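You operate a simulated robot arm through the tools that you are given. There is no shell and no other tool.

You are at the controls of a simulated two-armed robot. One attempt, no reset.

TASK
Swap the blocked silencer in the holder for the grey one and prove its flow.
Fine: flow-test the fitted one first; valve shut ahead of the swap and at the end; the old one goes in the BLOCKED tray; leave the third. Set down upright: brown silencer.

The check looks at the end state, three seconds after you hand in, the way a careful person would. Anything else that was tipped, shoved, dropped, spilled or broken makes it a failure.

THE ROBOT
Two 7-joint arms with two-finger grippers on one trunk that stands fixed in place. Base frame: the origin is at the foot of the trunk, x ahead of it, y to its left, z up; the work surface is at about z = 0.78. Readings come in m, degrees, newtons and seconds.
The left shoulder is at [0.08, 0.175, 1.076], the right one opposite. With the tool pointing down near the work surface each hand reaches from about 0.3 to 0.88 m from the base axis, measured 20 degrees to its own side. Payload 2.94 kg a hand.
Tool frame (each hand has its own): the origin (TCP) lies between the finger pads and is the grasp point; the fingertips stand 0.03 m ahead of it; z points along the fingers, y is the line along which they close. The gripper opens to 0.138 m. The gripper's body begins 0.109 m behind the TCP.
Orientation is told as [roll, pitch, yaw] about the base's x, y, z axes, in that order, counted from this pose: with the fingers straight down and closing along the base's y, the tool's x points along the base's -x, its y along +y and its z along -z.

THE INTERFACE
- The arms move only by the tool jog_arm. It takes "left_targets", "right_targets" or both (then of equal length, played together; a hand with none holds still); each is a list of rows, each a list of 6 numbers: the shift along the tool's x, y, z in m, then the turn, a rotation vector about the tool's x, y, z in degrees. In form: [[dx, dy, dz, wx, wy, wz], ...]. A call has 1 to 20 rows; each row shifts and turns the commanded pose from where the row before left it, along the tool's axes as they then stand. "left_hand" and "right_hand" are, for a hand that has rows, the closure in counts, from 0 (fully open) to 255 (shut), set as the call begins (left out, the last holds). A row lasts 0.2 s, in which the tool goes at most 0.05 m and 8.6 degrees; a call with a longer step from one row to the next is refused whole, and so is a gripper value outside its range. Where a pose cannot be reached the arm comes as near as it can. A force on the tool above 40 N (or 10 N above the force at the start of the call, whichever is more), or a blocked arm, ends the call early, and 0.2 s more pass. The fingers move at their own pace and stop on an object; they squeeze with about 30 N. The grip force told is the motor's: it shows also when the fingers shut on nothing. Time passes only in rows, and 0.2 s behind the last, so rows that do not move let the fingers close. It gives the time, the measured TCP pose, the force on the tool (base axes), the opening and the grip force at its end, in the units of the frame above (readings bear some noise), with the torque about the TCP (base axes, N m) and any sound that the robot's microphone picked up.
- Cameras (640 x 400 px; columns grow to the right, rows downward): "scene" is now at [0.1912, -0.0314, 1.5408]; the picture's right is [-0.27, -0.96, -0.00], its down [-0.78, 0.22, -0.58] and it looks along [0.56, -0.16, -0.81] (base axes); focal length 320 px, centre (320, 200). "left" rides on the left gripper at [0.071, -0.019, -0.146] in its tool frame; the picture's right is [0.26, 0.96, 0.00], its down [-0.85, 0.23, -0.48] and it looks along [-0.46, 0.13, 0.88] (tool axes); focal length 280 px, centre (320, 200). "right" rides on the right gripper at [0.071, 0.019, -0.146] in its tool frame; the picture's right is [-0.26, 0.96, 0.00], its down [-0.85, -0.23, -0.48] and it looks along [-0.46, -0.12, 0.88] (tool axes); focal length 280 px, centre (320, 200). There is no depth. A picture from a camera that has moved, and an enlarged one, comes with that camera's place and axes in the base frame and with its lens. The place of the scene camera against the robot may be out by one fixed shift of up to 0.018 m in any direction.
- camera(camera): a new picture of that camera. It takes no simulated time.
- move_column(by): slides the trunk up (or, below 0, down) by that many m; the arms and the scene camera ride with it, the base frame stays. It gives what a move gives, with no picture.
- pan_tilt(pan, tilt): turns the head with the scene camera to pan (to the left, within 120 degrees either way) and tilt (down, from -29 to 69), counted from straight ahead of the robot. It gives what a move gives.
- inspect(camera, box): a new picture of the part [left, top, right, bottom] of that camera's present view, enlarged. It takes no simulated time.
- finish_job(): hands the job in; it is judged then, once.

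Nothing tells you positions but the pictures and the camera data. Unless the task says otherwise, let go and move clear before handing in.

The tools are called after "Request:" by a JSON object that holds its "method" and its "body". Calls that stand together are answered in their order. jog_arm: Moves the arms, as the interface text tells. Its arguments: {"type":"object","properties":{"left_targets":{"type":"array"},"left_hand":{"type":"number"},"right_targets":{"type":"array"},"right_hand":{"type":"number"}},"required":[]} The other tools are called the same way: move_column (by) slides the trunk up or down; pan_tilt (pan, tilt) turns the head that bears the scene camera; camera (camera) takes a picture; inspect (camera, box) takes an enlarged picture of a part of a camera's view; finish_job () hands the job in.

At the start:

```text
clock: 0.0
left_tcp_pos: [0.5629, 0.0275, 1.1551]
left_tool_rot: [-0.1, 0.0, 0.0]
left_ft_force: [0.3, 0.2, 0.3]
left_wrist_torque: [-0.01, 0.04, 0.0]
left_opening: 0.138
left_finger_force: 0.2
right_tcp_pos: [0.4076, -0.3071, 1.0797]
right_tool_rot: [0.0, 0.0, 0.0]
right_ft_force: [0.6, -0.1, 0.7]
right_wrist_torque: [-0.02, -0.02, -0.02]
right_opening: 0.1379
right_finger_force: 0.1
trunk travel left (down, up): [-0.25, 0.484]
head pan, tilt: [-15.9, 54.5]
```

scene: 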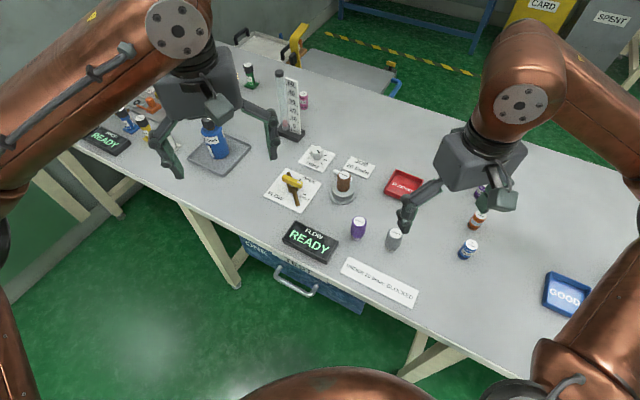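
right: 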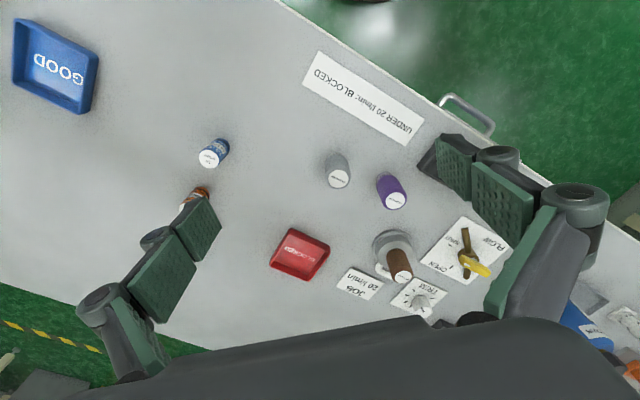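
left: 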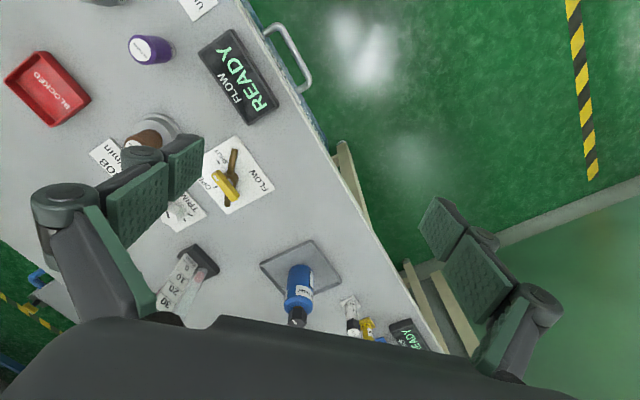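

I see a bench with a holder (brown silencer in it), a yellow valve lever on a FLOW card, a trim knob, a red BLOCKED tray, a grey and a purple silencer, and a flow tube. I'll look closer at each part before moving.

Request:
{"method": "inspect", "body": {"camera": "scene", "box": [240, 130, 440, 310]}}

Request:
{"method": "inspect", "body": {"camera": "right", "box": [260, 140, 520, 330]}}

Request:
{"method": "inspect", "body": {"camera": "left", "box": [0, 0, 300, 200]}}

Request:
{"method": "inspect", "body": {"camera": "scene", "box": [230, 60, 350, 160]}}

Request:
{"method": "inspect", "body": {"camera": "left", "box": [120, 220, 460, 360]}}

```text
2.22 times, centred on (340, 220) of scene
camera zoom: at [0.1912, -0.0314, 1.5408], right [-0.27, -0.96, 0.0], down [-0.78, 0.22, -0.58], along [0.56, -0.16, -0.81], focal length 711 px, centre (276, 156)
```

zoom: 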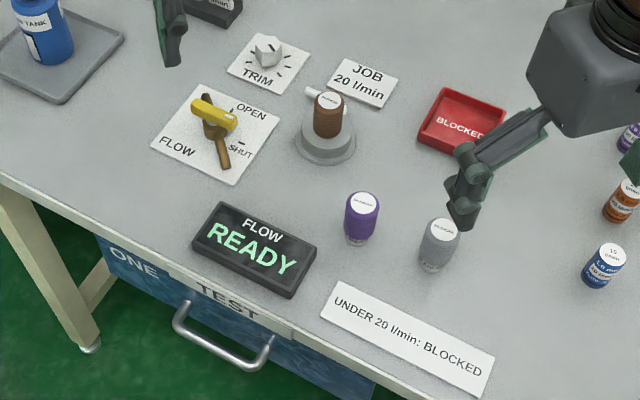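

```text
2.11 times, centred on (390, 235) of right
camera zoom: at [0.3368, -0.2874, 1.226], right [0.26, 0.96, 0.0], down [0.85, -0.23, 0.48], along [0.46, -0.12, -0.88], focal length 590 px, centre (173, 126)
```

zoom: 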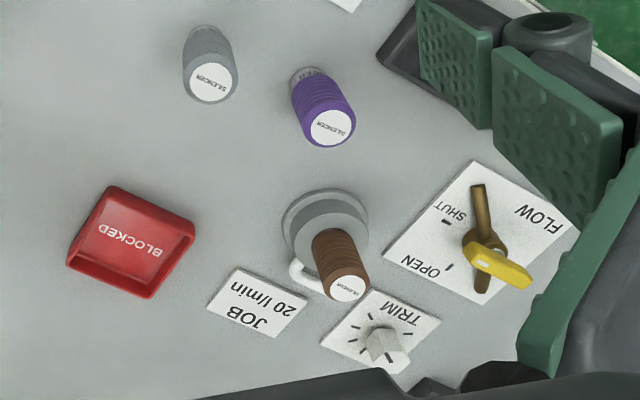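

```text
2.00 times, centred on (150, 100) of left
camera zoom: at [0.4915, 0.0106, 1.3025], right [-0.26, 0.96, 0.0], down [0.85, 0.23, 0.48], along [0.46, 0.13, -0.88], focal length 561 px, centre (660, 400)
```

zoom: 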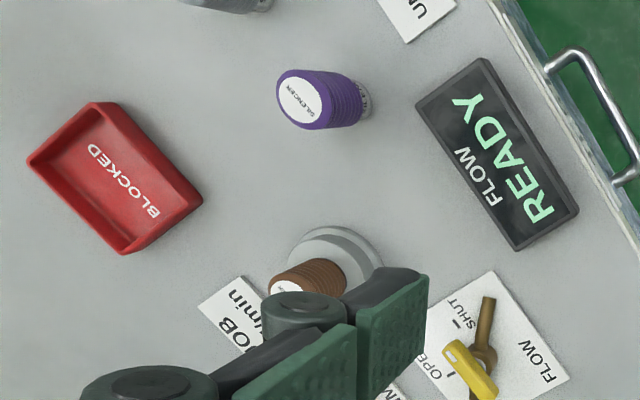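

```text
4.00 times, centred on (290, 110) of scene
camera zoom: at [0.1912, -0.0314, 1.5408], right [-0.27, -0.96, 0.0], down [-0.78, 0.22, -0.58], along [0.56, -0.16, -0.81], focal length 1280 px, centre (440, 560)
```

zoom: 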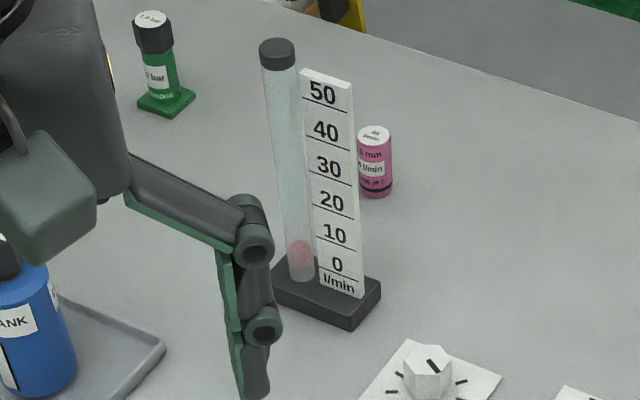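

```text
1.88 times, centred on (290, 290) of left
camera zoom: at [0.4915, 0.0106, 1.3025], right [-0.26, 0.96, 0.0], down [0.85, 0.23, 0.48], along [0.46, 0.13, -0.88], focal length 528 px, centre (376, 31)
```

zoom: 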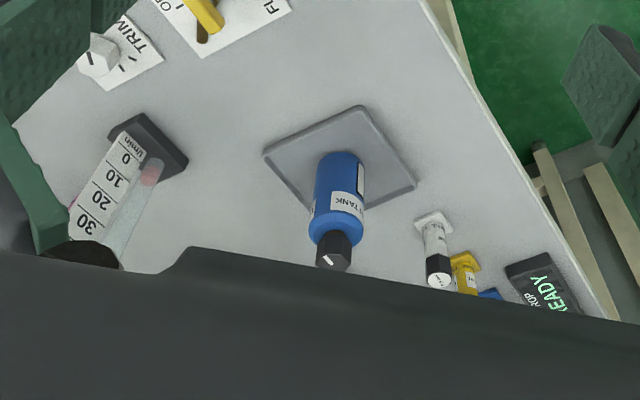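

The holder is near (0.70, -0.24), the valve near (0.75, -0.105), the grey silencer near (0.52, -0.32), purple near (0.58, -0.25) and the BLOCKED tray near (0.69, -0.44). I'll zoom in on the valve, holder and silencers to understand their state.

Request:
{"method": "inspect", "body": {"camera": "left", "box": [180, 130, 290, 230]}}

Request:
{"method": "inspect", "body": {"camera": "right", "box": [420, 205, 520, 290]}}

Request:
{"method": "inspect", "body": {"camera": "scene", "box": [255, 155, 335, 220]}}

Request:
{"method": "inspect", "body": {"camera": "right", "box": [330, 215, 450, 320]}}

Request:
{"method": "inspect", "body": {"camera": "scene", "box": [320, 160, 420, 270]}}

```text
4.00 times, centred on (235, 180) of left
camera zoom: at [0.4915, 0.0106, 1.3025], right [-0.26, 0.96, 0.0], down [0.85, 0.23, 0.48], along [0.46, 0.13, -0.88], focal length 1122 px, centre (660, 280)
```

zoom: 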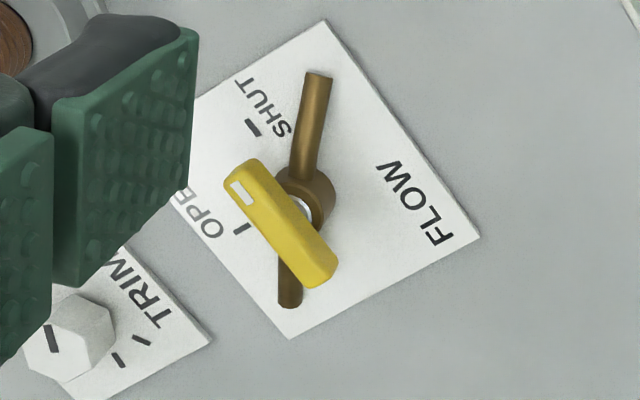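

```text
4.71 times, centred on (470, 248) of right
camera zoom: at [0.3368, -0.2874, 1.226], right [0.26, 0.96, 0.0], down [0.85, -0.23, 0.48], along [0.46, -0.12, -0.88], focal length 1320 px, centre (-386, -24)
```

zoom: 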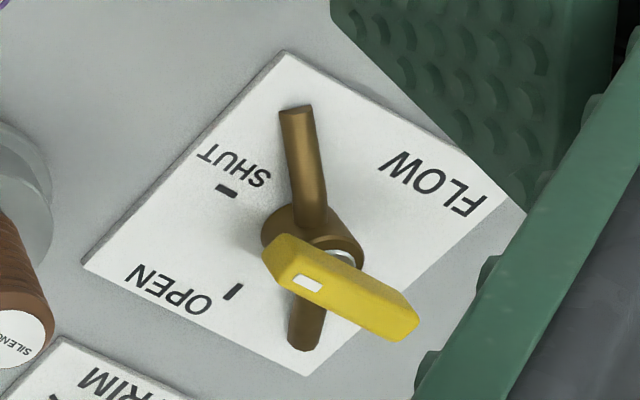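

```text
6.15 times, centred on (295, 188) of scene
camera zoom: at [0.1912, -0.0314, 1.5408], right [-0.27, -0.96, 0.0], down [-0.78, 0.22, -0.58], along [0.56, -0.16, -0.81], focal length 1969 px, centre (474, 277)
```

zoom: 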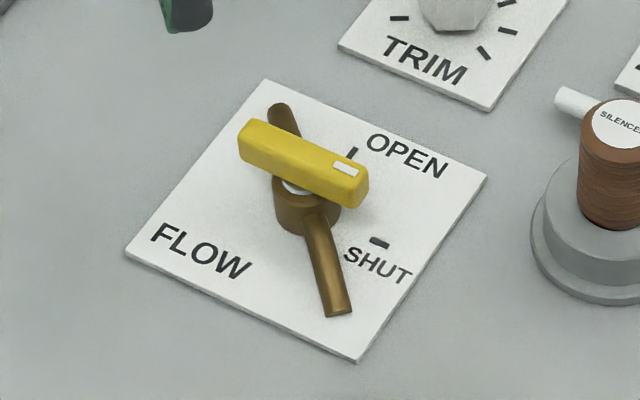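

```text
3.81 times, centred on (390, 268) of right
camera zoom: at [0.3368, -0.2874, 1.226], right [0.26, 0.96, 0.0], down [0.85, -0.23, 0.48], along [0.46, -0.12, -0.88], focal length 1068 px, centre (53, -57)
```

zoom: 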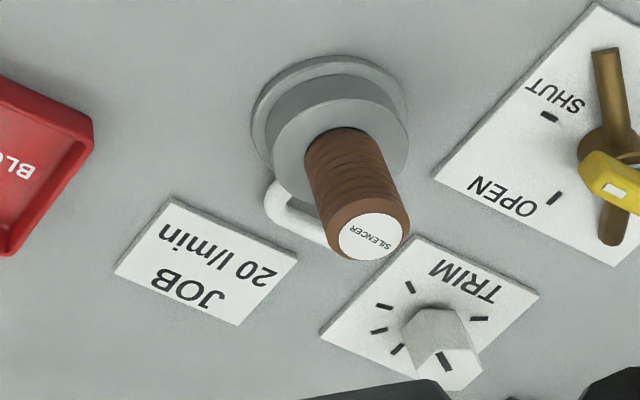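

```text
3.64 times, centred on (370, 215) of scene
camera zoom: at [0.1912, -0.0314, 1.5408], right [-0.27, -0.96, 0.0], down [-0.78, 0.22, -0.58], along [0.56, -0.16, -0.81], focal length 1164 px, centre (138, 146)
```

zoom: 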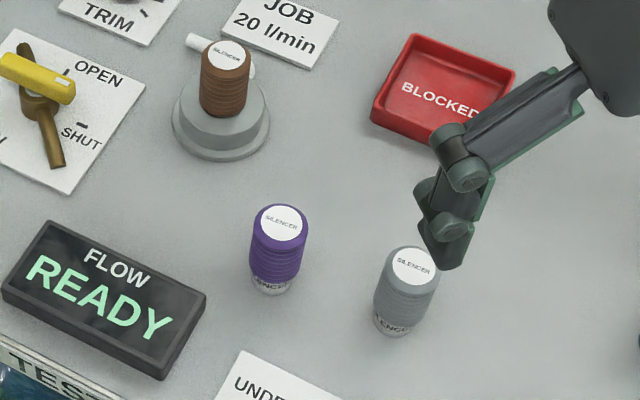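

The valve lever (yellow bar with white pointer, top centre about (0.764, -0.099, 0.817)) points at SHUT, and turning it about +90° puts it at OPEN. I'll bring the left hand high over the valve and turn it in line with the lever to check reach.

Request:
{"method": "jog_arm", "body": {"left_targets": [[-0.0335, -0.021, 0.024, 0, 0, 0], [-0.0335, -0.021, 0.024, 0, 0, 0], [-0.0335, -0.021, 0.024, 0, 0, 0], [-0.0335, -0.021, 0.024, 0, 0, 0], [-0.0335, -0.021, 0.024, 0, 0, 0], [-0.0335, -0.021, 0.024, 0, 0, 0], [0, 0, 0, 0, 0, -7.5], [0, 0, 0, 0, 0, -7.5], [0, 0, 0, 0, 0, -7.5], [0, 0, 0, 0, 0, -7.5], [0, 0, 0, 0, 0, -7.5], [0, 0, 0, 0, 0, -7.5], [0, 0, 0, 0, 0, -7]]}}

```text
clock: 2.8
left_tcp_pos: [0.7401, -0.0813, 1.0161]
left_tool_rot: [0.3, 0.0, 52.2]
left_ft_force: [-0.5, -0.7, 0.0]
left_wrist_torque: [0.02, 0.01, -0.03]
left_opening: 0.138
left_finger_force: 0.1
left hand out of reach, approached as far as the arm can: row 6
right_tcp_pos: [0.4093, -0.3074, 1.0794]
right_tool_rot: [0.0, 0.1, 0.0]
right_ft_force: [0.0, 0.1, 0.8]
right_wrist_torque: [0.01, 0.0, 0.01]
right_opening: 0.138
right_finger_force: 0.0
trunk travel left (down, up): [-0.25, 0.484]
head pan, tilt: [-15.9, 54.5]
```

The left hand stopped about 2 cm short because it is high; reach gets better lower down. I'll look from here.

Request:
{"method": "camera", "body": {"camera": "left"}}

Request:
{"method": "camera", "body": {"camera": "scene"}}

```text
taken
camera left: at [0.7125, -0.1486, 1.1628], right [-0.92, 0.39, 0.0], down [0.34, 0.81, 0.48], along [0.18, 0.44, -0.88], focal length 280 px, centre (320, 200)
```

left: 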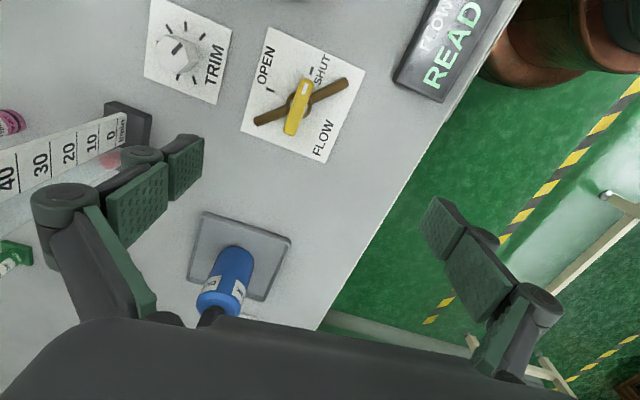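

```text
taken
camera scene: at [0.1919, -0.0326, 1.5408], right [-0.28, -0.96, 0.0], down [-0.78, 0.22, -0.58], along [0.56, -0.16, -0.81], focal length 320 px, centre (320, 200)
```

scene: 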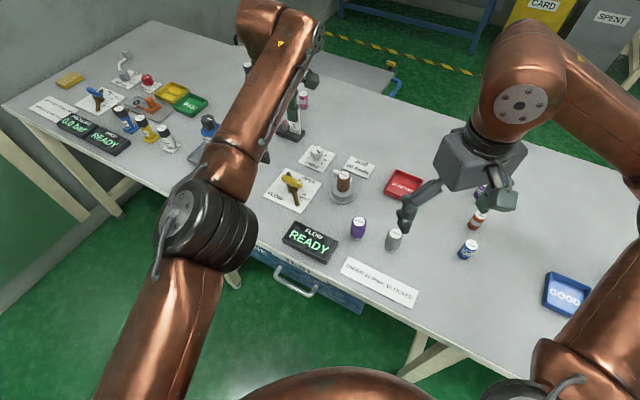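

Request:
{"method": "inspect", "body": {"camera": "left", "box": [230, 20, 380, 170]}}

Request:
{"method": "inspect", "body": {"camera": "left", "box": [0, 90, 160, 220]}}

```text
2.67 times, centred on (305, 95) of left
camera zoom: at [0.7125, -0.1486, 1.1628], right [-0.92, 0.39, 0.0], down [0.34, 0.81, 0.48], along [0.18, 0.44, -0.88], focal length 748 px, centre (360, 480)
```

zoom: 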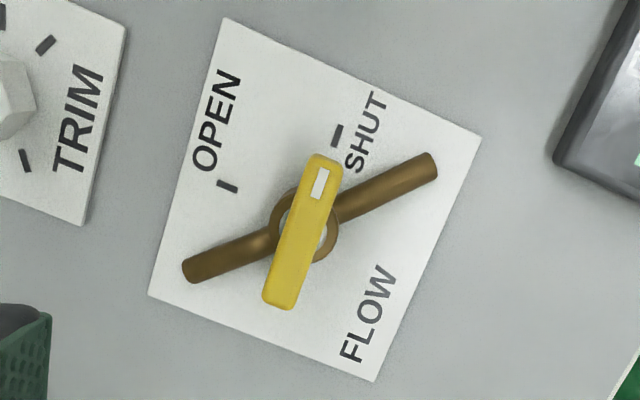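

```text
3.08 times, centred on (80, 155) of left
camera zoom: at [0.7125, -0.1486, 1.1628], right [-0.92, 0.39, 0.0], down [0.34, 0.81, 0.48], along [0.18, 0.44, -0.88], focal length 863 px, centre (1058, 338)
```

zoom: 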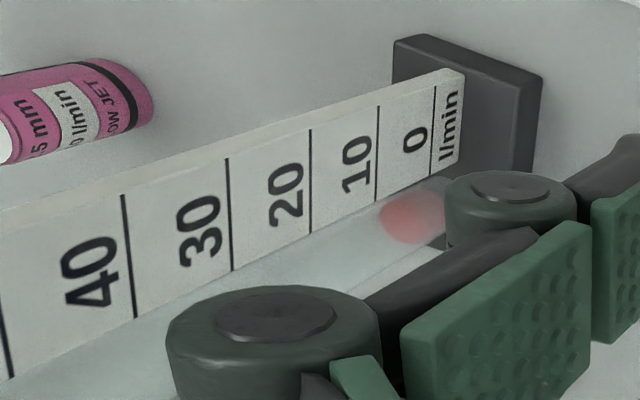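

The valve centre comes out at (0.7585, -0.102), with SHUT at -135° and OPEN at -45°, and the flow tube reads about 0. I'll align the left hand to yaw 45 above it and come down to z = 0.90 with the fingers partly closed.

Request:
{"method": "jog_arm", "body": {"left_targets": [[0, 0, 0.02, 0, 0, 7.2], [0.0008, -0.0138, 0.032, 0, 0, 0], [0.0008, -0.0138, 0.032, 0, 0, 0], [0, 0, 0.032, 0, 0, 0], [0, 0, 0, 0, 0, 0]], "left_hand": 150}}

Request:
{"method": "camera", "body": {"camera": "left"}}

Request:
{"method": "camera", "body": {"camera": "right"}}

```text
clock: 4.0
left_tcp_pos: [0.7513, -0.0965, 0.9023]
left_tool_rot: [0.1, 0.0, 44.8]
left_ft_force: [0.8, -0.8, 0.1]
left_wrist_torque: [-0.01, 0.0, -0.03]
left_opening: 0.0567
left_finger_force: 0.1
left hand out of reach, approached as far as the arm can: row 2, 3
right_tcp_pos: [0.4073, -0.3074, 1.0795]
right_tool_rot: [0.0, 0.0, 0.1]
right_ft_force: [-0.5, 0.5, -0.3]
right_wrist_torque: [-0.01, -0.05, 0.0]
right_opening: 0.1379
right_finger_force: 0.1
trunk travel left (down, up): [-0.25, 0.484]
head pan, tilt: [-15.9, 54.5]
```

```text
taken
camera left: at [0.7141, -0.1584, 1.0479], right [-0.87, 0.5, 0.0], down [0.44, 0.76, 0.48], along [0.24, 0.41, -0.88], focal length 280 px, centre (320, 200)
```

left: 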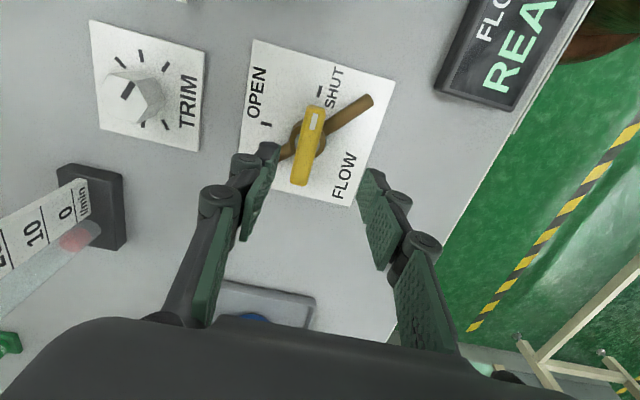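

```text
taken
camera right: at [0.3364, -0.2877, 1.2263], right [0.26, 0.96, 0.0], down [0.85, -0.23, 0.48], along [0.46, -0.12, -0.88], focal length 280 px, centre (320, 200)
```

right: 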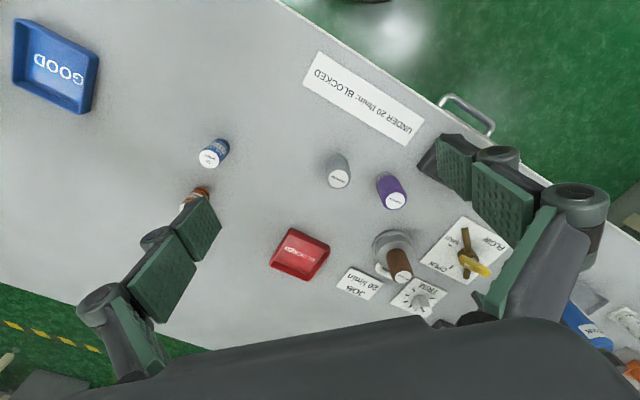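

Request:
{"method": "inspect", "body": {"camera": "left", "box": [220, 30, 420, 220]}}

```text
2.11 times, centred on (320, 125) of left
camera zoom: at [0.7141, -0.1584, 1.0479], right [-0.87, 0.5, 0.0], down [0.44, 0.76, 0.48], along [0.24, 0.41, -0.88], focal length 590 px, centre (320, 358)
```

zoom: 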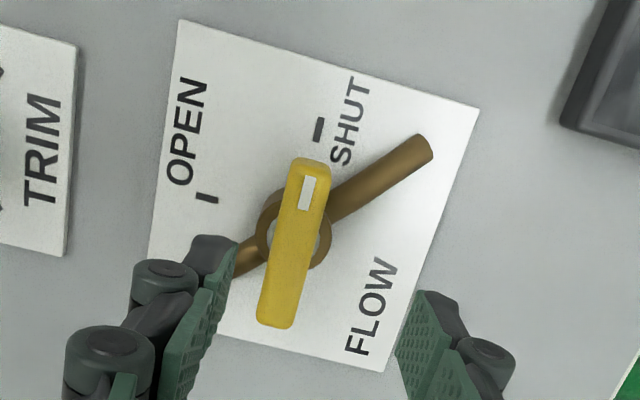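

The lever centre is confirmed near (0.759, -0.102), lined up with the hand. I'll come down to z = 0.86 and correct sideways, then check again.

Request:
{"method": "jog_arm", "body": {"left_targets": [[0, 0, 0.021, 0, 0, 0], [-0.0016, -0.0093, 0.02, 0, 0, 0], [0, 0, 0, 0, 0, 0]]}}

Request:
{"method": "camera", "body": {"camera": "left"}}

```text
clock: 4.8
left_tcp_pos: [0.7544, -0.0984, 0.8589]
left_tool_rot: [0.0, 0.0, 44.8]
left_ft_force: [-0.2, 0.4, 0.0]
left_wrist_torque: [0.0, -0.02, 0.0]
left_opening: 0.0569
left_finger_force: 0.0
left hand out of reach, approached as far as the arm can: row 2
right_tcp_pos: [0.4088, -0.3084, 1.0797]
right_tool_rot: [0.0, 0.0, 0.0]
right_ft_force: [-0.2, -0.6, 0.3]
right_wrist_torque: [0.0, 0.0, 0.02]
right_opening: 0.1382
right_finger_force: 0.1
trunk travel left (down, up): [-0.25, 0.484]
head pan, tilt: [-15.9, 54.5]
```

```text
taken
camera left: at [0.7167, -0.1614, 1.0051], right [-0.87, 0.5, 0.0], down [0.44, 0.76, 0.48], along [0.24, 0.41, -0.88], focal length 280 px, centre (320, 200)
```

left: 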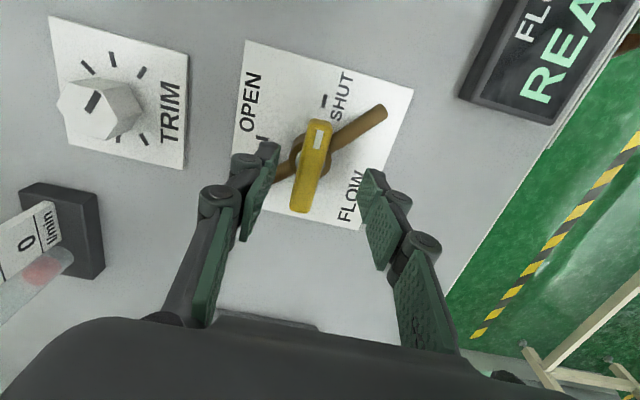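

The left arm falls about 5 mm short of the valve at full stretch, while the right arm reaches it comfortably. So the right hand will do all the work, and I'll park the left hand up and to the left, out of the scene camera's view.

Request:
{"method": "jog_arm", "body": {"left_targets": [[0, 0.0, -0.04, 0, 0, 0], [0, 0.015, -0.045, 0, 0, 0], [0, 0.015, -0.045, 0, 0, 0], [0, 0.015, -0.045, 0, 0, 0], [0, 0.045, -0.015, 0, 0, 0], [0, 0.045, -0.015, 0, 0, 0], [0, 0.045, -0.015, 0, 0, 0], [0, 0.045, 0, 0, 0, 0], [0, 0.045, 0, 0, 0, 0], [0, 0, 0, 0, 0, 7.5], [0, 0, 0, 0, 0, 7.5], [0, 0, 0, 0, 0, 7.5], [0, 0, 0, 0, 0, 7.5], [0, 0, 0, 0, 0, 7.5], [0, 0, 0, 0, 0, 7.3], [0.03, 0.035, 0, 0, 0, 0], [0.03, 0.035, 0, 0, 0, 0], [0.03, 0.035, 0, 0, 0, 0]]}}

Request:
{"method": "camera", "body": {"camera": "scene"}}

```text
clock: 8.6
left_tcp_pos: [0.744, -0.1185, 0.9989]
left_tool_rot: [-1.2, -4.0, -4.7]
left_ft_force: [-0.1, 0.9, 0.5]
left_wrist_torque: [0.0, -0.01, 0.01]
left_opening: 0.0571
left_finger_force: 0.1
left hand out of reach, approached as far as the arm can: row 3, 4, 5, 6, 7, 8, 9, 16, 17, 18
right_tcp_pos: [0.4083, -0.3071, 1.0797]
right_tool_rot: [0.0, 0.0, 0.0]
right_ft_force: [-0.3, -0.1, 0.3]
right_wrist_torque: [-0.03, 0.02, -0.01]
right_opening: 0.138
right_finger_force: 0.0
trunk travel left (down, up): [-0.25, 0.484]
head pan, tilt: [-15.9, 54.5]
```

```text
taken
camera scene: at [0.1915, -0.0321, 1.5408], right [-0.27, -0.96, 0.0], down [-0.78, 0.22, -0.58], along [0.56, -0.16, -0.81], focal length 320 px, centre (320, 200)
```

scene: 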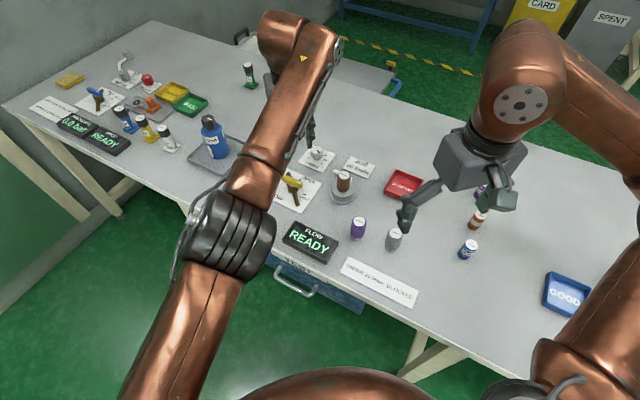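

The left arm seems to have locked up near full stretch and did not fold back as commanded. I'll try small inward moves to see how it responds.

Request:
{"method": "jog_arm", "body": {"left_targets": [[0.03, 0, 0, 0, 0, 0], [0.03, 0, 0, 0, 0, 0], [0.03, 0, 0, 0, 0, 0]]}}

```text
clock: 9.4
left_tcp_pos: [0.7013, -0.1396, 1.006]
left_tool_rot: [-0.4, -5.7, -7.9]
left_ft_force: [-0.3, 0.9, -1.1]
left_wrist_torque: [-0.15, -0.02, -0.03]
left_opening: 0.0569
left_finger_force: 0.1
left hand out of reach, approached as far as the arm can: row 1, 2
right_tcp_pos: [0.4055, -0.3154, 1.0791]
right_tool_rot: [0.4, -0.1, -0.2]
right_ft_force: [-1.3, -0.8, 0.0]
right_wrist_torque: [0.13, -0.13, -0.01]
right_opening: 0.138
right_finger_force: 0.1
trunk travel left (down, up): [-0.25, 0.484]
head pan, tilt: [-15.9, 54.5]
```

Request:
{"method": "camera", "body": {"camera": "scene"}}

Request:
{"method": "camera", "body": {"camera": "right"}}

Request:
{"method": "camera", "body": {"camera": "left"}}

```text
taken
camera scene: at [0.1871, -0.0415, 1.542], right [-0.28, -0.96, -0.01], down [-0.78, 0.23, -0.58], along [0.56, -0.15, -0.81], focal length 320 px, centre (320, 200)
```

scene: 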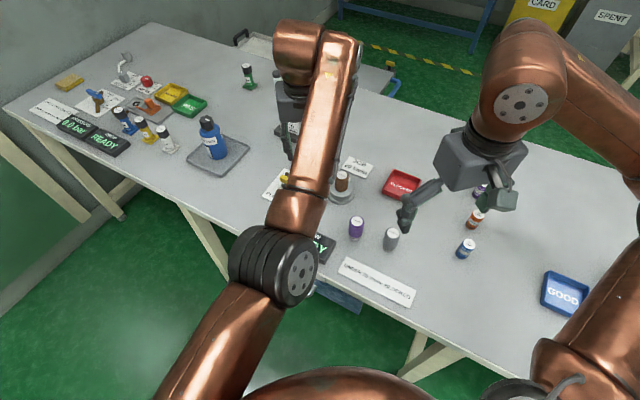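

```text
taken
camera right: at [0.3333, -0.2952, 1.2265], right [0.26, 0.96, 0.01], down [0.85, -0.24, 0.48], along [0.46, -0.12, -0.88], focal length 280 px, centre (320, 200)
```

right: 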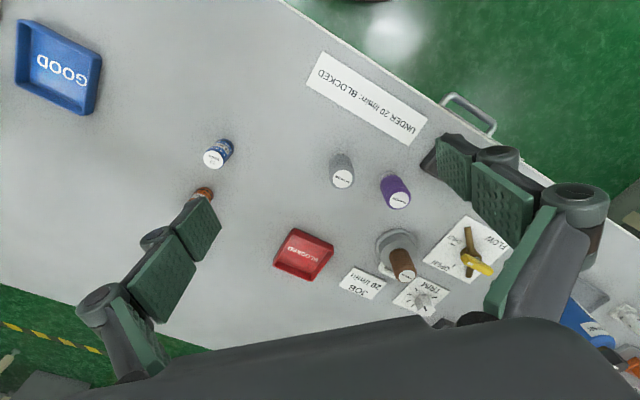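

```text
taken
camera left: at [0.6146, -0.1445, 1.1455], right [-0.12, 0.99, -0.03], down [0.82, 0.12, 0.56], along [0.56, 0.04, -0.83], focal length 280 px, centre (320, 200)
```

left: 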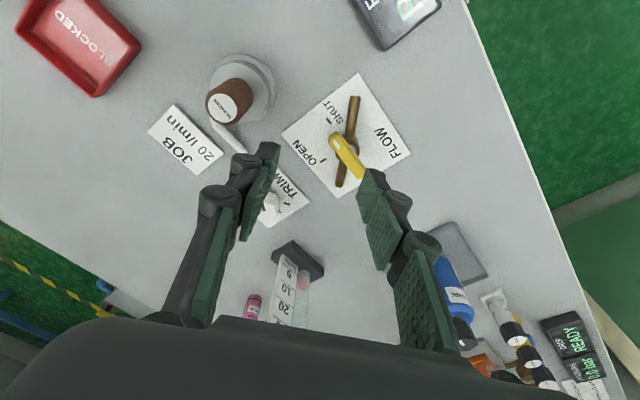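

The left hand is now free to fold (row 3 was reached), though the quick fold shook the trunk a little. I'll let it settle and ease it toward the left.

Request:
{"method": "jog_arm", "body": {"left_targets": [[0, 0, 0, 0, 0, 0], [0, 0, 0, 0, 0, 0], [0.01, 0.02, -0.01, 0, 0, 0], [0.01, 0.02, -0.01, 0, 0, 0]]}}

Request:
{"method": "camera", "body": {"camera": "scene"}}

```text
clock: 10.4
left_tcp_pos: [0.7067, -0.0932, 1.026]
left_tool_rot: [-0.8, -5.4, -7.6]
left_ft_force: [-0.2, 0.6, -0.7]
left_wrist_torque: [0.0, -0.01, -0.02]
left_opening: 0.0568
left_finger_force: 0.1
left hand out of reach, approached as far as the arm can: row 3, 4
right_tcp_pos: [0.4088, -0.3058, 1.0798]
right_tool_rot: [0.1, 0.1, 0.0]
right_ft_force: [-1.2, 0.2, -1.2]
right_wrist_torque: [-0.01, 0.01, 0.0]
right_opening: 0.1383
right_finger_force: 0.1
trunk travel left (down, up): [-0.25, 0.484]
head pan, tilt: [-15.9, 54.5]
```

```text
taken
camera scene: at [0.1918, -0.0324, 1.5408], right [-0.28, -0.96, 0.0], down [-0.78, 0.22, -0.58], along [0.56, -0.16, -0.81], focal length 320 px, centre (320, 200)
```

scene: 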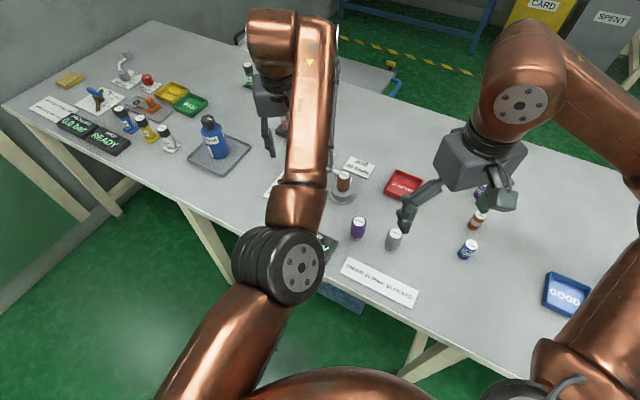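

Request:
{"method": "jog_arm", "body": {"left_targets": [[0, 0.03, 0, 0, 0, 0], [0, 0.03, 0, 0, 0, 0], [0, 0.03, 0, 0, 0, 0]]}}

```text
clock: 11.2
left_tcp_pos: [0.7191, -0.0028, 1.0272]
left_tool_rot: [-0.8, -5.4, -7.7]
left_ft_force: [0.6, -0.2, 0.3]
left_wrist_torque: [-0.03, -0.02, 0.01]
left_opening: 0.0571
left_finger_force: 0.2
right_tcp_pos: [0.4086, -0.3058, 1.0788]
right_tool_rot: [-0.1, -0.1, -0.1]
right_ft_force: [-0.3, -0.2, 0.9]
right_wrist_torque: [-0.06, 0.03, 0.02]
right_opening: 0.138
right_finger_force: 0.0
trunk travel left (down, up): [-0.25, 0.484]
head pan, tilt: [-15.9, 54.5]
```

Sideways moves now work. I'll continue left, well clear of the bench items (fingertips at about z = 1.0).

Request:
{"method": "jog_arm", "body": {"left_targets": [[0, 0.03, 0, 0, 0, 0], [0, 0.03, 0, 0, 0, 0], [0, 0.03, 0, 0, 0, 0], [0, 0.03, 0, 0, 0, 0], [0, 0.03, 0, 0, 0, 0], [0, 0.03, 0, 0, 0, 0], [0, 0.03, 0, 0, 0, 0], [0.01, 0.02, 0, 0, 0, 0]]}}

Request:
{"method": "camera", "body": {"camera": "scene"}}

```text
clock: 13.0
left_tcp_pos: [0.7406, 0.2281, 1.0208]
left_tool_rot: [-0.7, -5.5, -7.6]
left_ft_force: [-0.8, -0.2, -0.8]
left_wrist_torque: [0.03, -0.04, 0.01]
left_opening: 0.0569
left_finger_force: 0.0
right_tcp_pos: [0.4083, -0.307, 1.0801]
right_tool_rot: [0.0, 0.0, 0.0]
right_ft_force: [-0.1, 0.4, 0.3]
right_wrist_torque: [-0.02, -0.03, -0.02]
right_opening: 0.138
right_finger_force: 0.1
trunk travel left (down, up): [-0.25, 0.484]
head pan, tilt: [-15.9, 54.5]
```

```text
taken
camera scene: at [0.1911, -0.0312, 1.5409], right [-0.28, -0.96, 0.0], down [-0.78, 0.22, -0.58], along [0.56, -0.16, -0.81], focal length 320 px, centre (320, 200)
```

scene: 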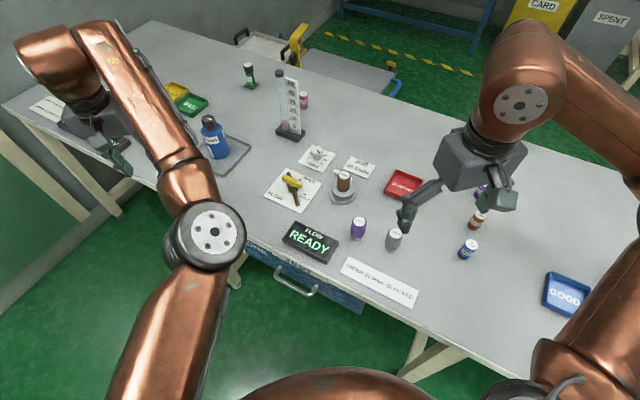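

The left arm is parked clear and the display and flow tube are visible. Now I'll bring the right hand over toward the valve at z ≈ 0.97 with its fingers partly closed, and turn to yaw 45.

Request:
{"method": "jog_arm", "body": {"right_targets": [[-0.033, 0.0185, 0.012, 0, 0, 0], [-0.033, 0.0185, 0.012, 0, 0, 0], [-0.033, 0.0185, 0.012, 0, 0, 0], [-0.033, 0.0185, 0.012, 0, 0, 0], [-0.033, 0.0185, 0.012, 0, 0, 0], [-0.033, 0.0185, 0.012, 0, 0, 0], [-0.033, 0.0185, 0.012, 0, 0, 0], [-0.033, 0.0185, 0.012, 0, 0, 0], [-0.033, 0.0185, 0.012, 0, 0, 0], [0, 0, 0, 0, 0, -7.5], [0, 0, 0, 0, 0, -7.5], [0, 0, 0, 0, 0, -7.5], [0, 0, 0, 0, 0, -7.5], [0, 0, 0, 0, 0, -7.5], [0, 0, 0, 0, 0, -7.5]], "right_hand": 150}}

```text
clock: 16.2
left_tcp_pos: [0.7397, 0.2262, 1.0215]
left_tool_rot: [-0.7, -5.6, -7.6]
left_ft_force: [1.1, 0.2, 0.2]
left_wrist_torque: [0.02, 0.01, 0.01]
left_opening: 0.0572
left_finger_force: 0.0
right_tcp_pos: [0.7051, -0.1394, 0.9734]
right_tool_rot: [-0.1, 0.0, 26.3]
right_ft_force: [0.3, -0.9, 0.6]
right_wrist_torque: [0.0, 0.06, -0.01]
right_opening: 0.0569
right_finger_force: 0.1
right hand out of reach, approached as far as the arm can: row 13, 14, 15
trunk travel left (down, up): [-0.25, 0.484]
head pan, tilt: [-15.9, 54.5]
```

The right wrist stops at about yaw +26, so I'll use the other way round (yaw -135 for SHUT, -45 for OPEN). Testing that turn here in the air.

Request:
{"method": "jog_arm", "body": {"right_targets": [[0, 0, 0, 0, 0, 7.92], [0, 0, 0, 0, 0, 7.92], [0, 0, 0, 0, 0, 7.92], [0, 0, 0, 0, 0, 7.92], [0, 0, 0, 0, 0, 7.92], [0, 0, 0, 0, 0, 7.92], [0, 0, 0, 0, 0, 7.92], [0, 0, 0, 0, 0, 7.92], [0, 0, 0, 0, 0, 7.92], [0, 0, 0, 0, 0, 8.18], [0, 0, 0, 0, 0, 8.18], [0, 0, 0, 0, 0, 8.18], [0, 0, 0, 0, 0, 8.18], [0, 0, 0, 0, 0, 8.18], [0, 0, 0, 0, 0, 8.18], [0, 0, 0, 0, 0, 8.18], [0, 0, 0, 0, 0, 8.18], [0, 0, 0, 0, 0, 8.18], [0, 0, 0, 0, 0, 8.18], [0, 0, 0, 0, 0, 8.18]]}}

Request:
{"method": "camera", "body": {"camera": "scene"}}

Request:
{"method": "camera", "body": {"camera": "right"}}

```text
clock: 20.4
left_tcp_pos: [0.7409, 0.2277, 1.0208]
left_tool_rot: [-0.8, -5.5, -7.6]
left_ft_force: [0.0, -0.9, 0.8]
left_wrist_torque: [0.04, 0.01, 0.03]
left_opening: 0.0571
left_finger_force: 0.0
right_tcp_pos: [0.704, -0.1399, 0.9722]
right_tool_rot: [0.0, 0.0, -135.2]
right_ft_force: [-0.2, 0.5, -0.8]
right_wrist_torque: [0.01, 0.0, -0.01]
right_opening: 0.0572
right_finger_force: 0.1
trunk travel left (down, up): [-0.25, 0.484]
head pan, tilt: [-15.9, 54.5]
```

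```text
taken
camera scene: at [0.1915, -0.0314, 1.5408], right [-0.27, -0.96, 0.0], down [-0.78, 0.22, -0.58], along [0.56, -0.16, -0.81], focal length 320 px, centre (320, 200)
```

scene: 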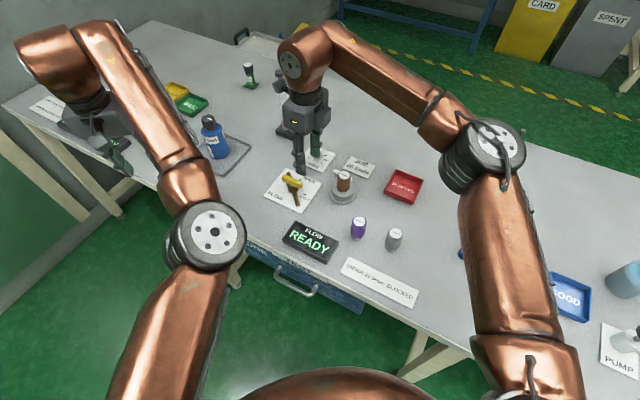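

```text
taken
camera right: at [0.7685, -0.1042, 1.1176], right [0.49, -0.87, 0.0], down [-0.76, -0.43, 0.48], along [-0.41, -0.23, -0.88], focal length 280 px, centre (320, 200)
```

right: 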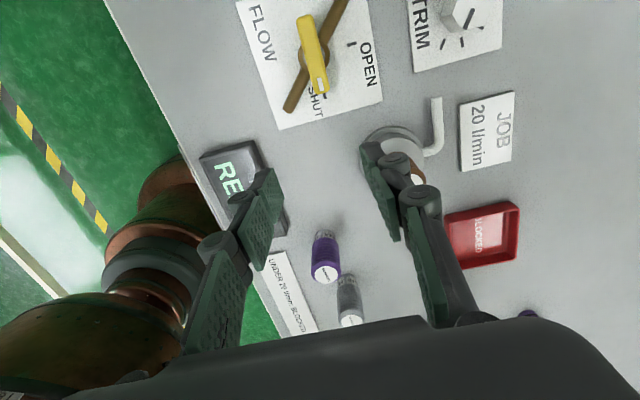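

The turn works down to yaw -135. I'll move the right hand over the valve centre at z = 0.88 and check alignment.

Request:
{"method": "jog_arm", "body": {"right_targets": [[0.022, 0.0039, 0.02, 0, 0, 0], [0.022, 0.0039, 0.03, 0, 0, 0], [0.0218, 0.004, 0.042, 0, 0, 0], [0, 0, 0, 0, 0, 0]]}}

Request:
{"method": "camera", "body": {"camera": "right"}}

Request:
{"method": "camera", "body": {"camera": "scene"}}

Request:
{"method": "camera", "body": {"camera": "left"}}

```text
clock: 21.4
left_tcp_pos: [0.7471, 0.2276, 1.0182]
left_tool_rot: [-0.8, -5.1, -7.7]
left_ft_force: [-0.6, 0.2, -0.9]
left_wrist_torque: [-0.04, -0.12, -0.04]
left_opening: 0.0569
left_finger_force: 0.0
right_tcp_pos: [0.7704, -0.1051, 0.8798]
right_tool_rot: [-0.3, -0.3, -134.9]
right_ft_force: [-0.4, 0.0, -0.1]
right_wrist_torque: [-0.05, -0.12, 0.04]
right_opening: 0.0568
right_finger_force: 0.1
trunk travel left (down, up): [-0.25, 0.484]
head pan, tilt: [-15.9, 54.5]
```

```text
taken
camera right: at [0.8341, -0.0684, 1.0246], right [0.5, -0.87, 0.0], down [-0.76, -0.44, 0.48], along [-0.42, -0.24, -0.88], focal length 280 px, centre (320, 200)
```

right: 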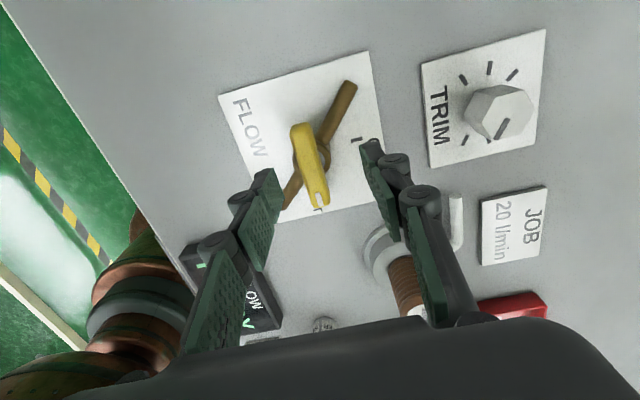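

```text
taken
camera scene: at [0.2125, -0.0318, 1.5406], right [-0.28, -0.96, 0.0], down [-0.79, 0.22, -0.57], along [0.55, -0.16, -0.82], focal length 320 px, centre (320, 200)
```

scene: 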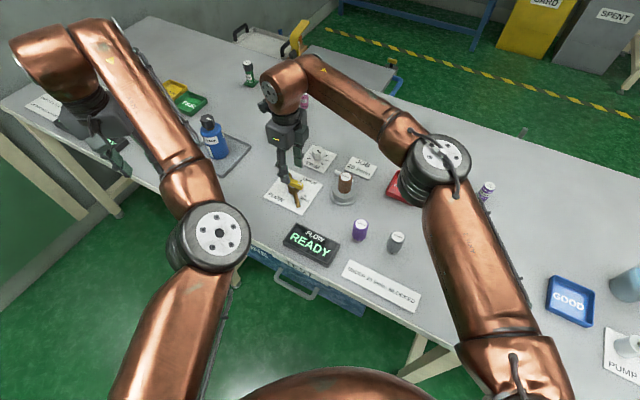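

```text
taken
camera left: at [0.6619, 0.2217, 1.1584], right [-0.13, 0.99, -0.04], down [0.83, 0.13, 0.55], along [0.55, 0.04, -0.84], focal length 280 px, centre (320, 200)
```

left: 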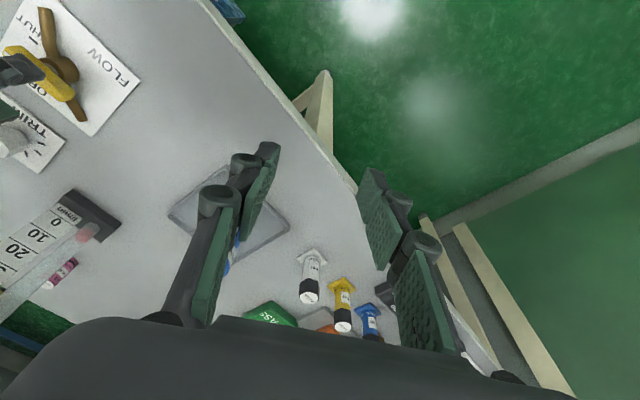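

The trunk sways after quick moves, so I'll let it settle and then re-read the pose before lowering.

Request:
{"method": "jog_arm", "body": {"right_targets": [[0, 0, 0, 0, 0, 0], [0, 0, 0, 0, 0, 0], [0, 0, 0, 0, 0, 0], [0, 0, 0, 0, 0, 0], [0, 0, 0, 0, 0, 0]]}}

Request:
{"method": "inspect", "body": {"camera": "right", "box": [200, 40, 420, 230]}}

```text
clock: 22.0
left_tcp_pos: [0.7396, 0.223, 1.0305]
left_tool_rot: [0.9, -7.6, -9.1]
left_ft_force: [-0.8, 0.1, -0.4]
left_wrist_torque: [-0.01, -0.05, -0.02]
left_opening: 0.0568
left_finger_force: 0.0
right_tcp_pos: [0.7723, -0.126, 0.893]
right_tool_rot: [0.4, 0.5, -139.6]
right_ft_force: [0.5, -2.0, -0.1]
right_wrist_torque: [0.21, 0.05, -0.03]
right_opening: 0.057
right_finger_force: 0.0
trunk travel left (down, up): [-0.25, 0.484]
head pan, tilt: [-15.9, 54.5]
stopped in row 3 (right hand): the arm was blocked; the commanded pose is now the measured one
```

```text
2.11 times, centred on (310, 135) of right
camera zoom: at [0.8353, -0.0954, 1.04], right [0.42, -0.91, 0.0], down [-0.8, -0.37, 0.47], along [-0.42, -0.2, -0.88], focal length 590 px, centre (341, 337)
```

zoom: 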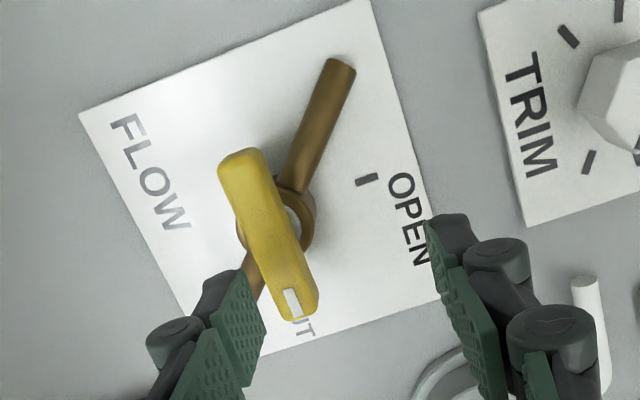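

Something blocked the arm and the whole trunk twisted slightly. I'll look around to find the contact before doing anything else.

Request:
{"method": "camera", "body": {"camera": "scene"}}

Request:
{"method": "camera", "body": {"camera": "right"}}

Request:
{"method": "camera", "body": {"camera": "left"}}

```text
taken
camera scene: at [0.2615, -0.0322, 1.539], right [-0.27, -0.96, 0.01], down [-0.81, 0.22, -0.54], along [0.52, -0.16, -0.84], focal length 320 px, centre (320, 200)
```

scene: 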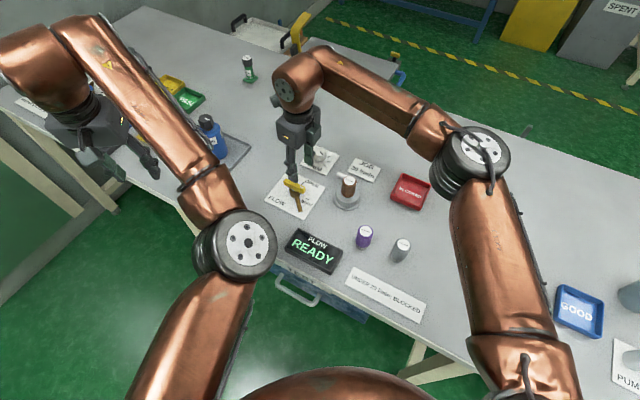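

```text
taken
camera right: at [0.8353, -0.0954, 1.04], right [0.42, -0.91, 0.0], down [-0.8, -0.37, 0.47], along [-0.42, -0.2, -0.88], focal length 280 px, centre (320, 200)
```

right: 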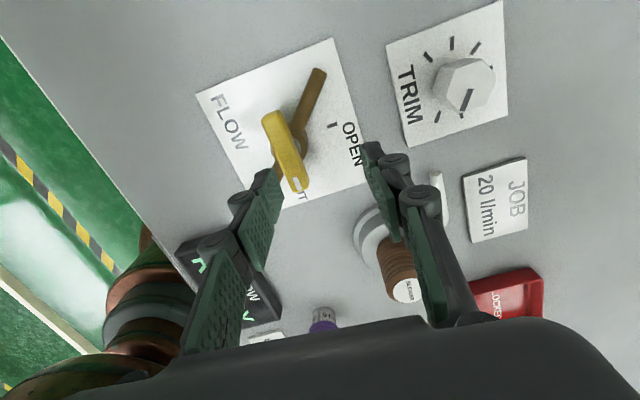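

```text
taken
camera left: at [0.648, 0.2175, 1.1652], right [-0.11, 0.99, -0.02], down [0.8, 0.1, 0.59], along [0.59, 0.05, -0.81], focal length 280 px, centre (320, 200)
```

left: 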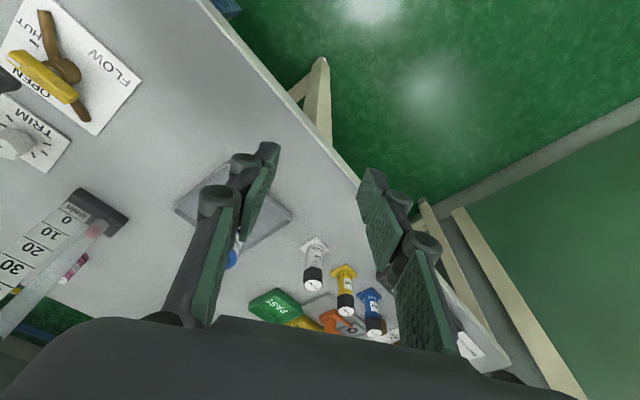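

The scene camera has pitched 2.6° about the robot's foot: with both arms stretched forward the robot is leaning forward. I'll pull both hands back and up at once, away from the bench.

Request:
{"method": "jog_arm", "body": {"left_targets": [[0.03, 0.0, -0.01, 0, 0, 0], [0.04, 0.0, -0.01, 0, 0, 0], [0.045, 0.0, -0.01, 0, 0, 0]], "right_targets": [[-0.03, -0.012, -0.03, 0, 0, 0], [-0.035, -0.014, -0.025, 0, 0, 0], [-0.038, -0.016, -0.02, 0, 0, 0]]}}

Request:
{"method": "camera", "body": {"camera": "scene"}}

```text
clock: 22.4
left_tcp_pos: [0.7087, 0.2004, 1.0501]
left_tool_rot: [4.7, -7.2, -16.1]
left_ft_force: [-0.1, -0.9, -0.3]
left_wrist_torque: [0.23, -0.02, 0.0]
left_opening: 0.0568
left_finger_force: 0.2
right_tcp_pos: [0.7631, -0.1783, 0.9316]
right_tool_rot: [0.7, 2.7, -148.7]
right_ft_force: [-0.4, -2.2, -1.3]
right_wrist_torque: [0.24, 0.01, 0.03]
right_opening: 0.057
right_finger_force: 0.1
trunk travel left (down, up): [-0.25, 0.484]
head pan, tilt: [-15.9, 54.5]
stopped in row 1 (left hand): the arm was blocked; the commanded pose is now the measured one
```

```text
taken
camera scene: at [0.2977, -0.0362, 1.5367], right [-0.28, -0.96, 0.02], down [-0.82, 0.23, -0.52], along [0.5, -0.16, -0.85], focal length 320 px, centre (320, 200)
```

scene: 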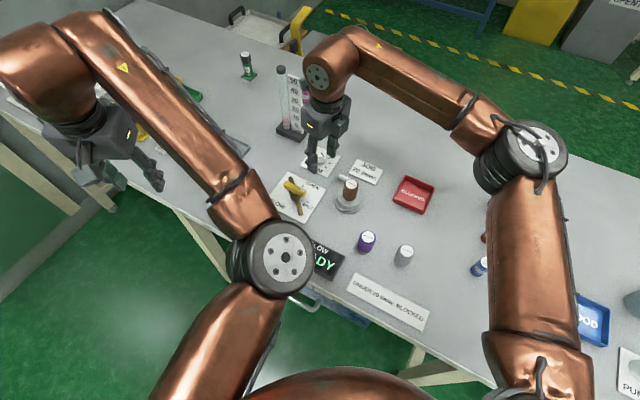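

The lean is slow and steady rather than accelerating. I'll keep drawing both arms in to unload it.

Request:
{"method": "jog_arm", "body": {"left_targets": [[0.025, -0.005, 0, 0, 0, 0], [0.03, -0.005, 0, 0, 0, 0], [0.03, -0.005, 0, 0, 0, 0]], "right_targets": [[-0.03, -0.001, -0.015, 0, 0, 0], [-0.035, -0.001, -0.015, 0, 0, 0], [-0.035, -0.001, -0.015, 0, 0, 0]]}}

Request:
{"method": "camera", "body": {"camera": "scene"}}

```text
clock: 22.7
left_tcp_pos: [0.6586, 0.2096, 1.0961]
left_tool_rot: [7.3, -8.3, -17.4]
left_ft_force: [-1.8, -1.7, 5.6]
left_wrist_torque: [0.18, -0.1, 0.01]
left_opening: 0.0571
left_finger_force: 0.2
right_tcp_pos: [0.7458, -0.223, 0.981]
right_tool_rot: [0.7, 6.3, -156.5]
right_ft_force: [0.2, 2.3, -1.8]
right_wrist_torque: [-0.26, 0.01, -0.01]
right_opening: 0.0568
right_finger_force: 0.1
trunk travel left (down, up): [-0.25, 0.484]
head pan, tilt: [-15.9, 54.5]
stopped in row 1 (left hand): the arm was blocked; the commanded pose is now the measured one
```

```text
taken
camera scene: at [0.3255, -0.0348, 1.5353], right [-0.27, -0.96, 0.02], down [-0.83, 0.22, -0.51], along [0.49, -0.16, -0.86], focal length 320 px, centre (320, 200)
```

scene: 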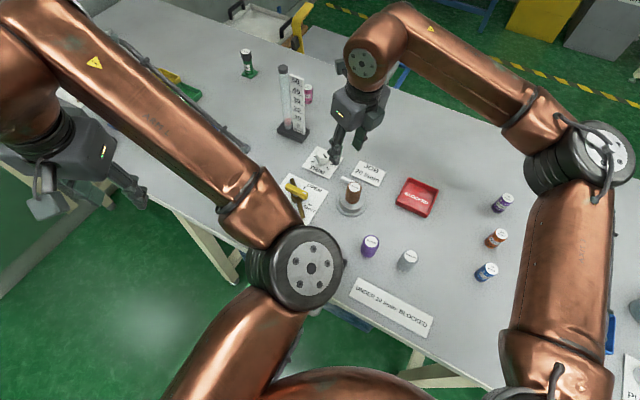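

Both hands are lifting clear of the bench and nothing has been touched. I'll keep folding the arms in.

Request:
{"method": "jog_arm", "body": {"left_targets": [[0.042, -0.0135, 0, 0, 0, 0], [0.042, -0.0135, 0, 0, 0, 0], [0.042, -0.0135, 0, 0, 0, 0]], "right_targets": [[-0.045, -0.009, -0.01, 0, 0, 0], [-0.045, -0.009, -0.01, 0, 0, 0], [-0.045, -0.009, -0.01, 0, 0, 0]]}}

Request:
{"method": "camera", "body": {"camera": "scene"}}

```text
clock: 23.0
left_tcp_pos: [0.5987, 0.2348, 1.153]
left_tool_rot: [12.7, -12.5, -15.8]
left_ft_force: [-0.7, 0.3, -0.7]
left_wrist_torque: [0.09, 0.03, 0.01]
left_opening: 0.057
left_finger_force: 0.1
left hand out of reach, approached as far as the arm can: row 1
right_tcp_pos: [0.6877, -0.2494, 1.0401]
right_tool_rot: [-0.4, 11.2, -163.3]
right_ft_force: [1.1, -0.1, -3.3]
right_wrist_torque: [-0.01, 0.02, -0.02]
right_opening: 0.0568
right_finger_force: 0.2
trunk travel left (down, up): [-0.25, 0.484]
head pan, tilt: [-15.9, 54.5]
stopped in row 1 (left hand): the arm was blocked; the commanded pose is now the measured one
```

```text
taken
camera scene: at [0.3325, -0.0335, 1.5339], right [-0.27, -0.96, 0.02], down [-0.83, 0.22, -0.51], along [0.48, -0.16, -0.86], focal length 320 px, centre (320, 200)
```

scene: 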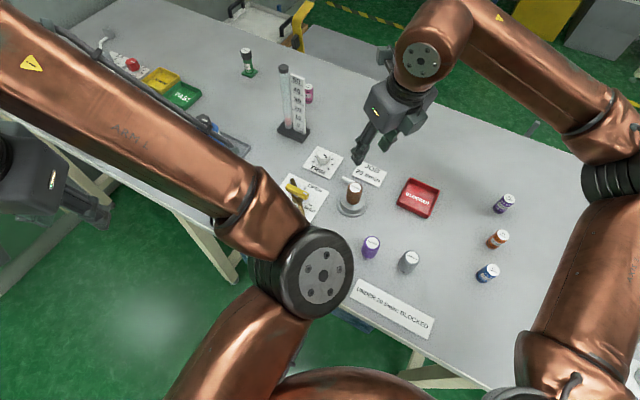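

The lean has nearly stopped (camera x 0.3325), so folding the arms in is what rights the trunk. One more inward step.

Request:
{"method": "jog_arm", "body": {"left_targets": [[0.03, -0.01, 0, 0, 0, 0], [0.03, -0.01, 0, 0, 0, 0]], "right_targets": [[-0.035, -0.008, 0, 0, 0, 0], [-0.035, -0.008, 0, 0, 0, 0]]}}

Request:
{"method": "camera", "body": {"camera": "scene"}}

```text
clock: 23.4
left_tcp_pos: [0.5054, 0.249, 1.201]
left_tool_rot: [16.1, -19.2, -14.7]
left_ft_force: [0.9, 0.3, -1.1]
left_wrist_torque: [0.03, 0.05, 0.03]
left_opening: 0.0571
left_finger_force: 0.1
left hand out of reach, approached as far as the arm can: row 1
right_tcp_pos: [0.5973, -0.2648, 1.0944]
right_tool_rot: [-1.7, 16.7, -169.4]
right_ft_force: [0.3, 1.0, -3.1]
right_wrist_torque: [-0.01, 0.1, -0.01]
right_opening: 0.0571
right_finger_force: 0.0
trunk travel left (down, up): [-0.25, 0.484]
head pan, tilt: [-15.9, 54.5]
stopped in row 1 (left hand): the arm was blocked; the commanded pose is now the measured one
```

```text
taken
camera scene: at [0.3024, -0.0328, 1.5363], right [-0.27, -0.96, 0.02], down [-0.82, 0.22, -0.52], along [0.5, -0.16, -0.85], focal length 320 px, centre (320, 200)
```

scene: 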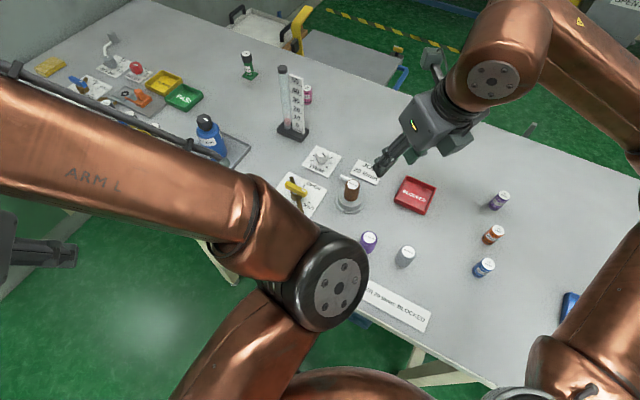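

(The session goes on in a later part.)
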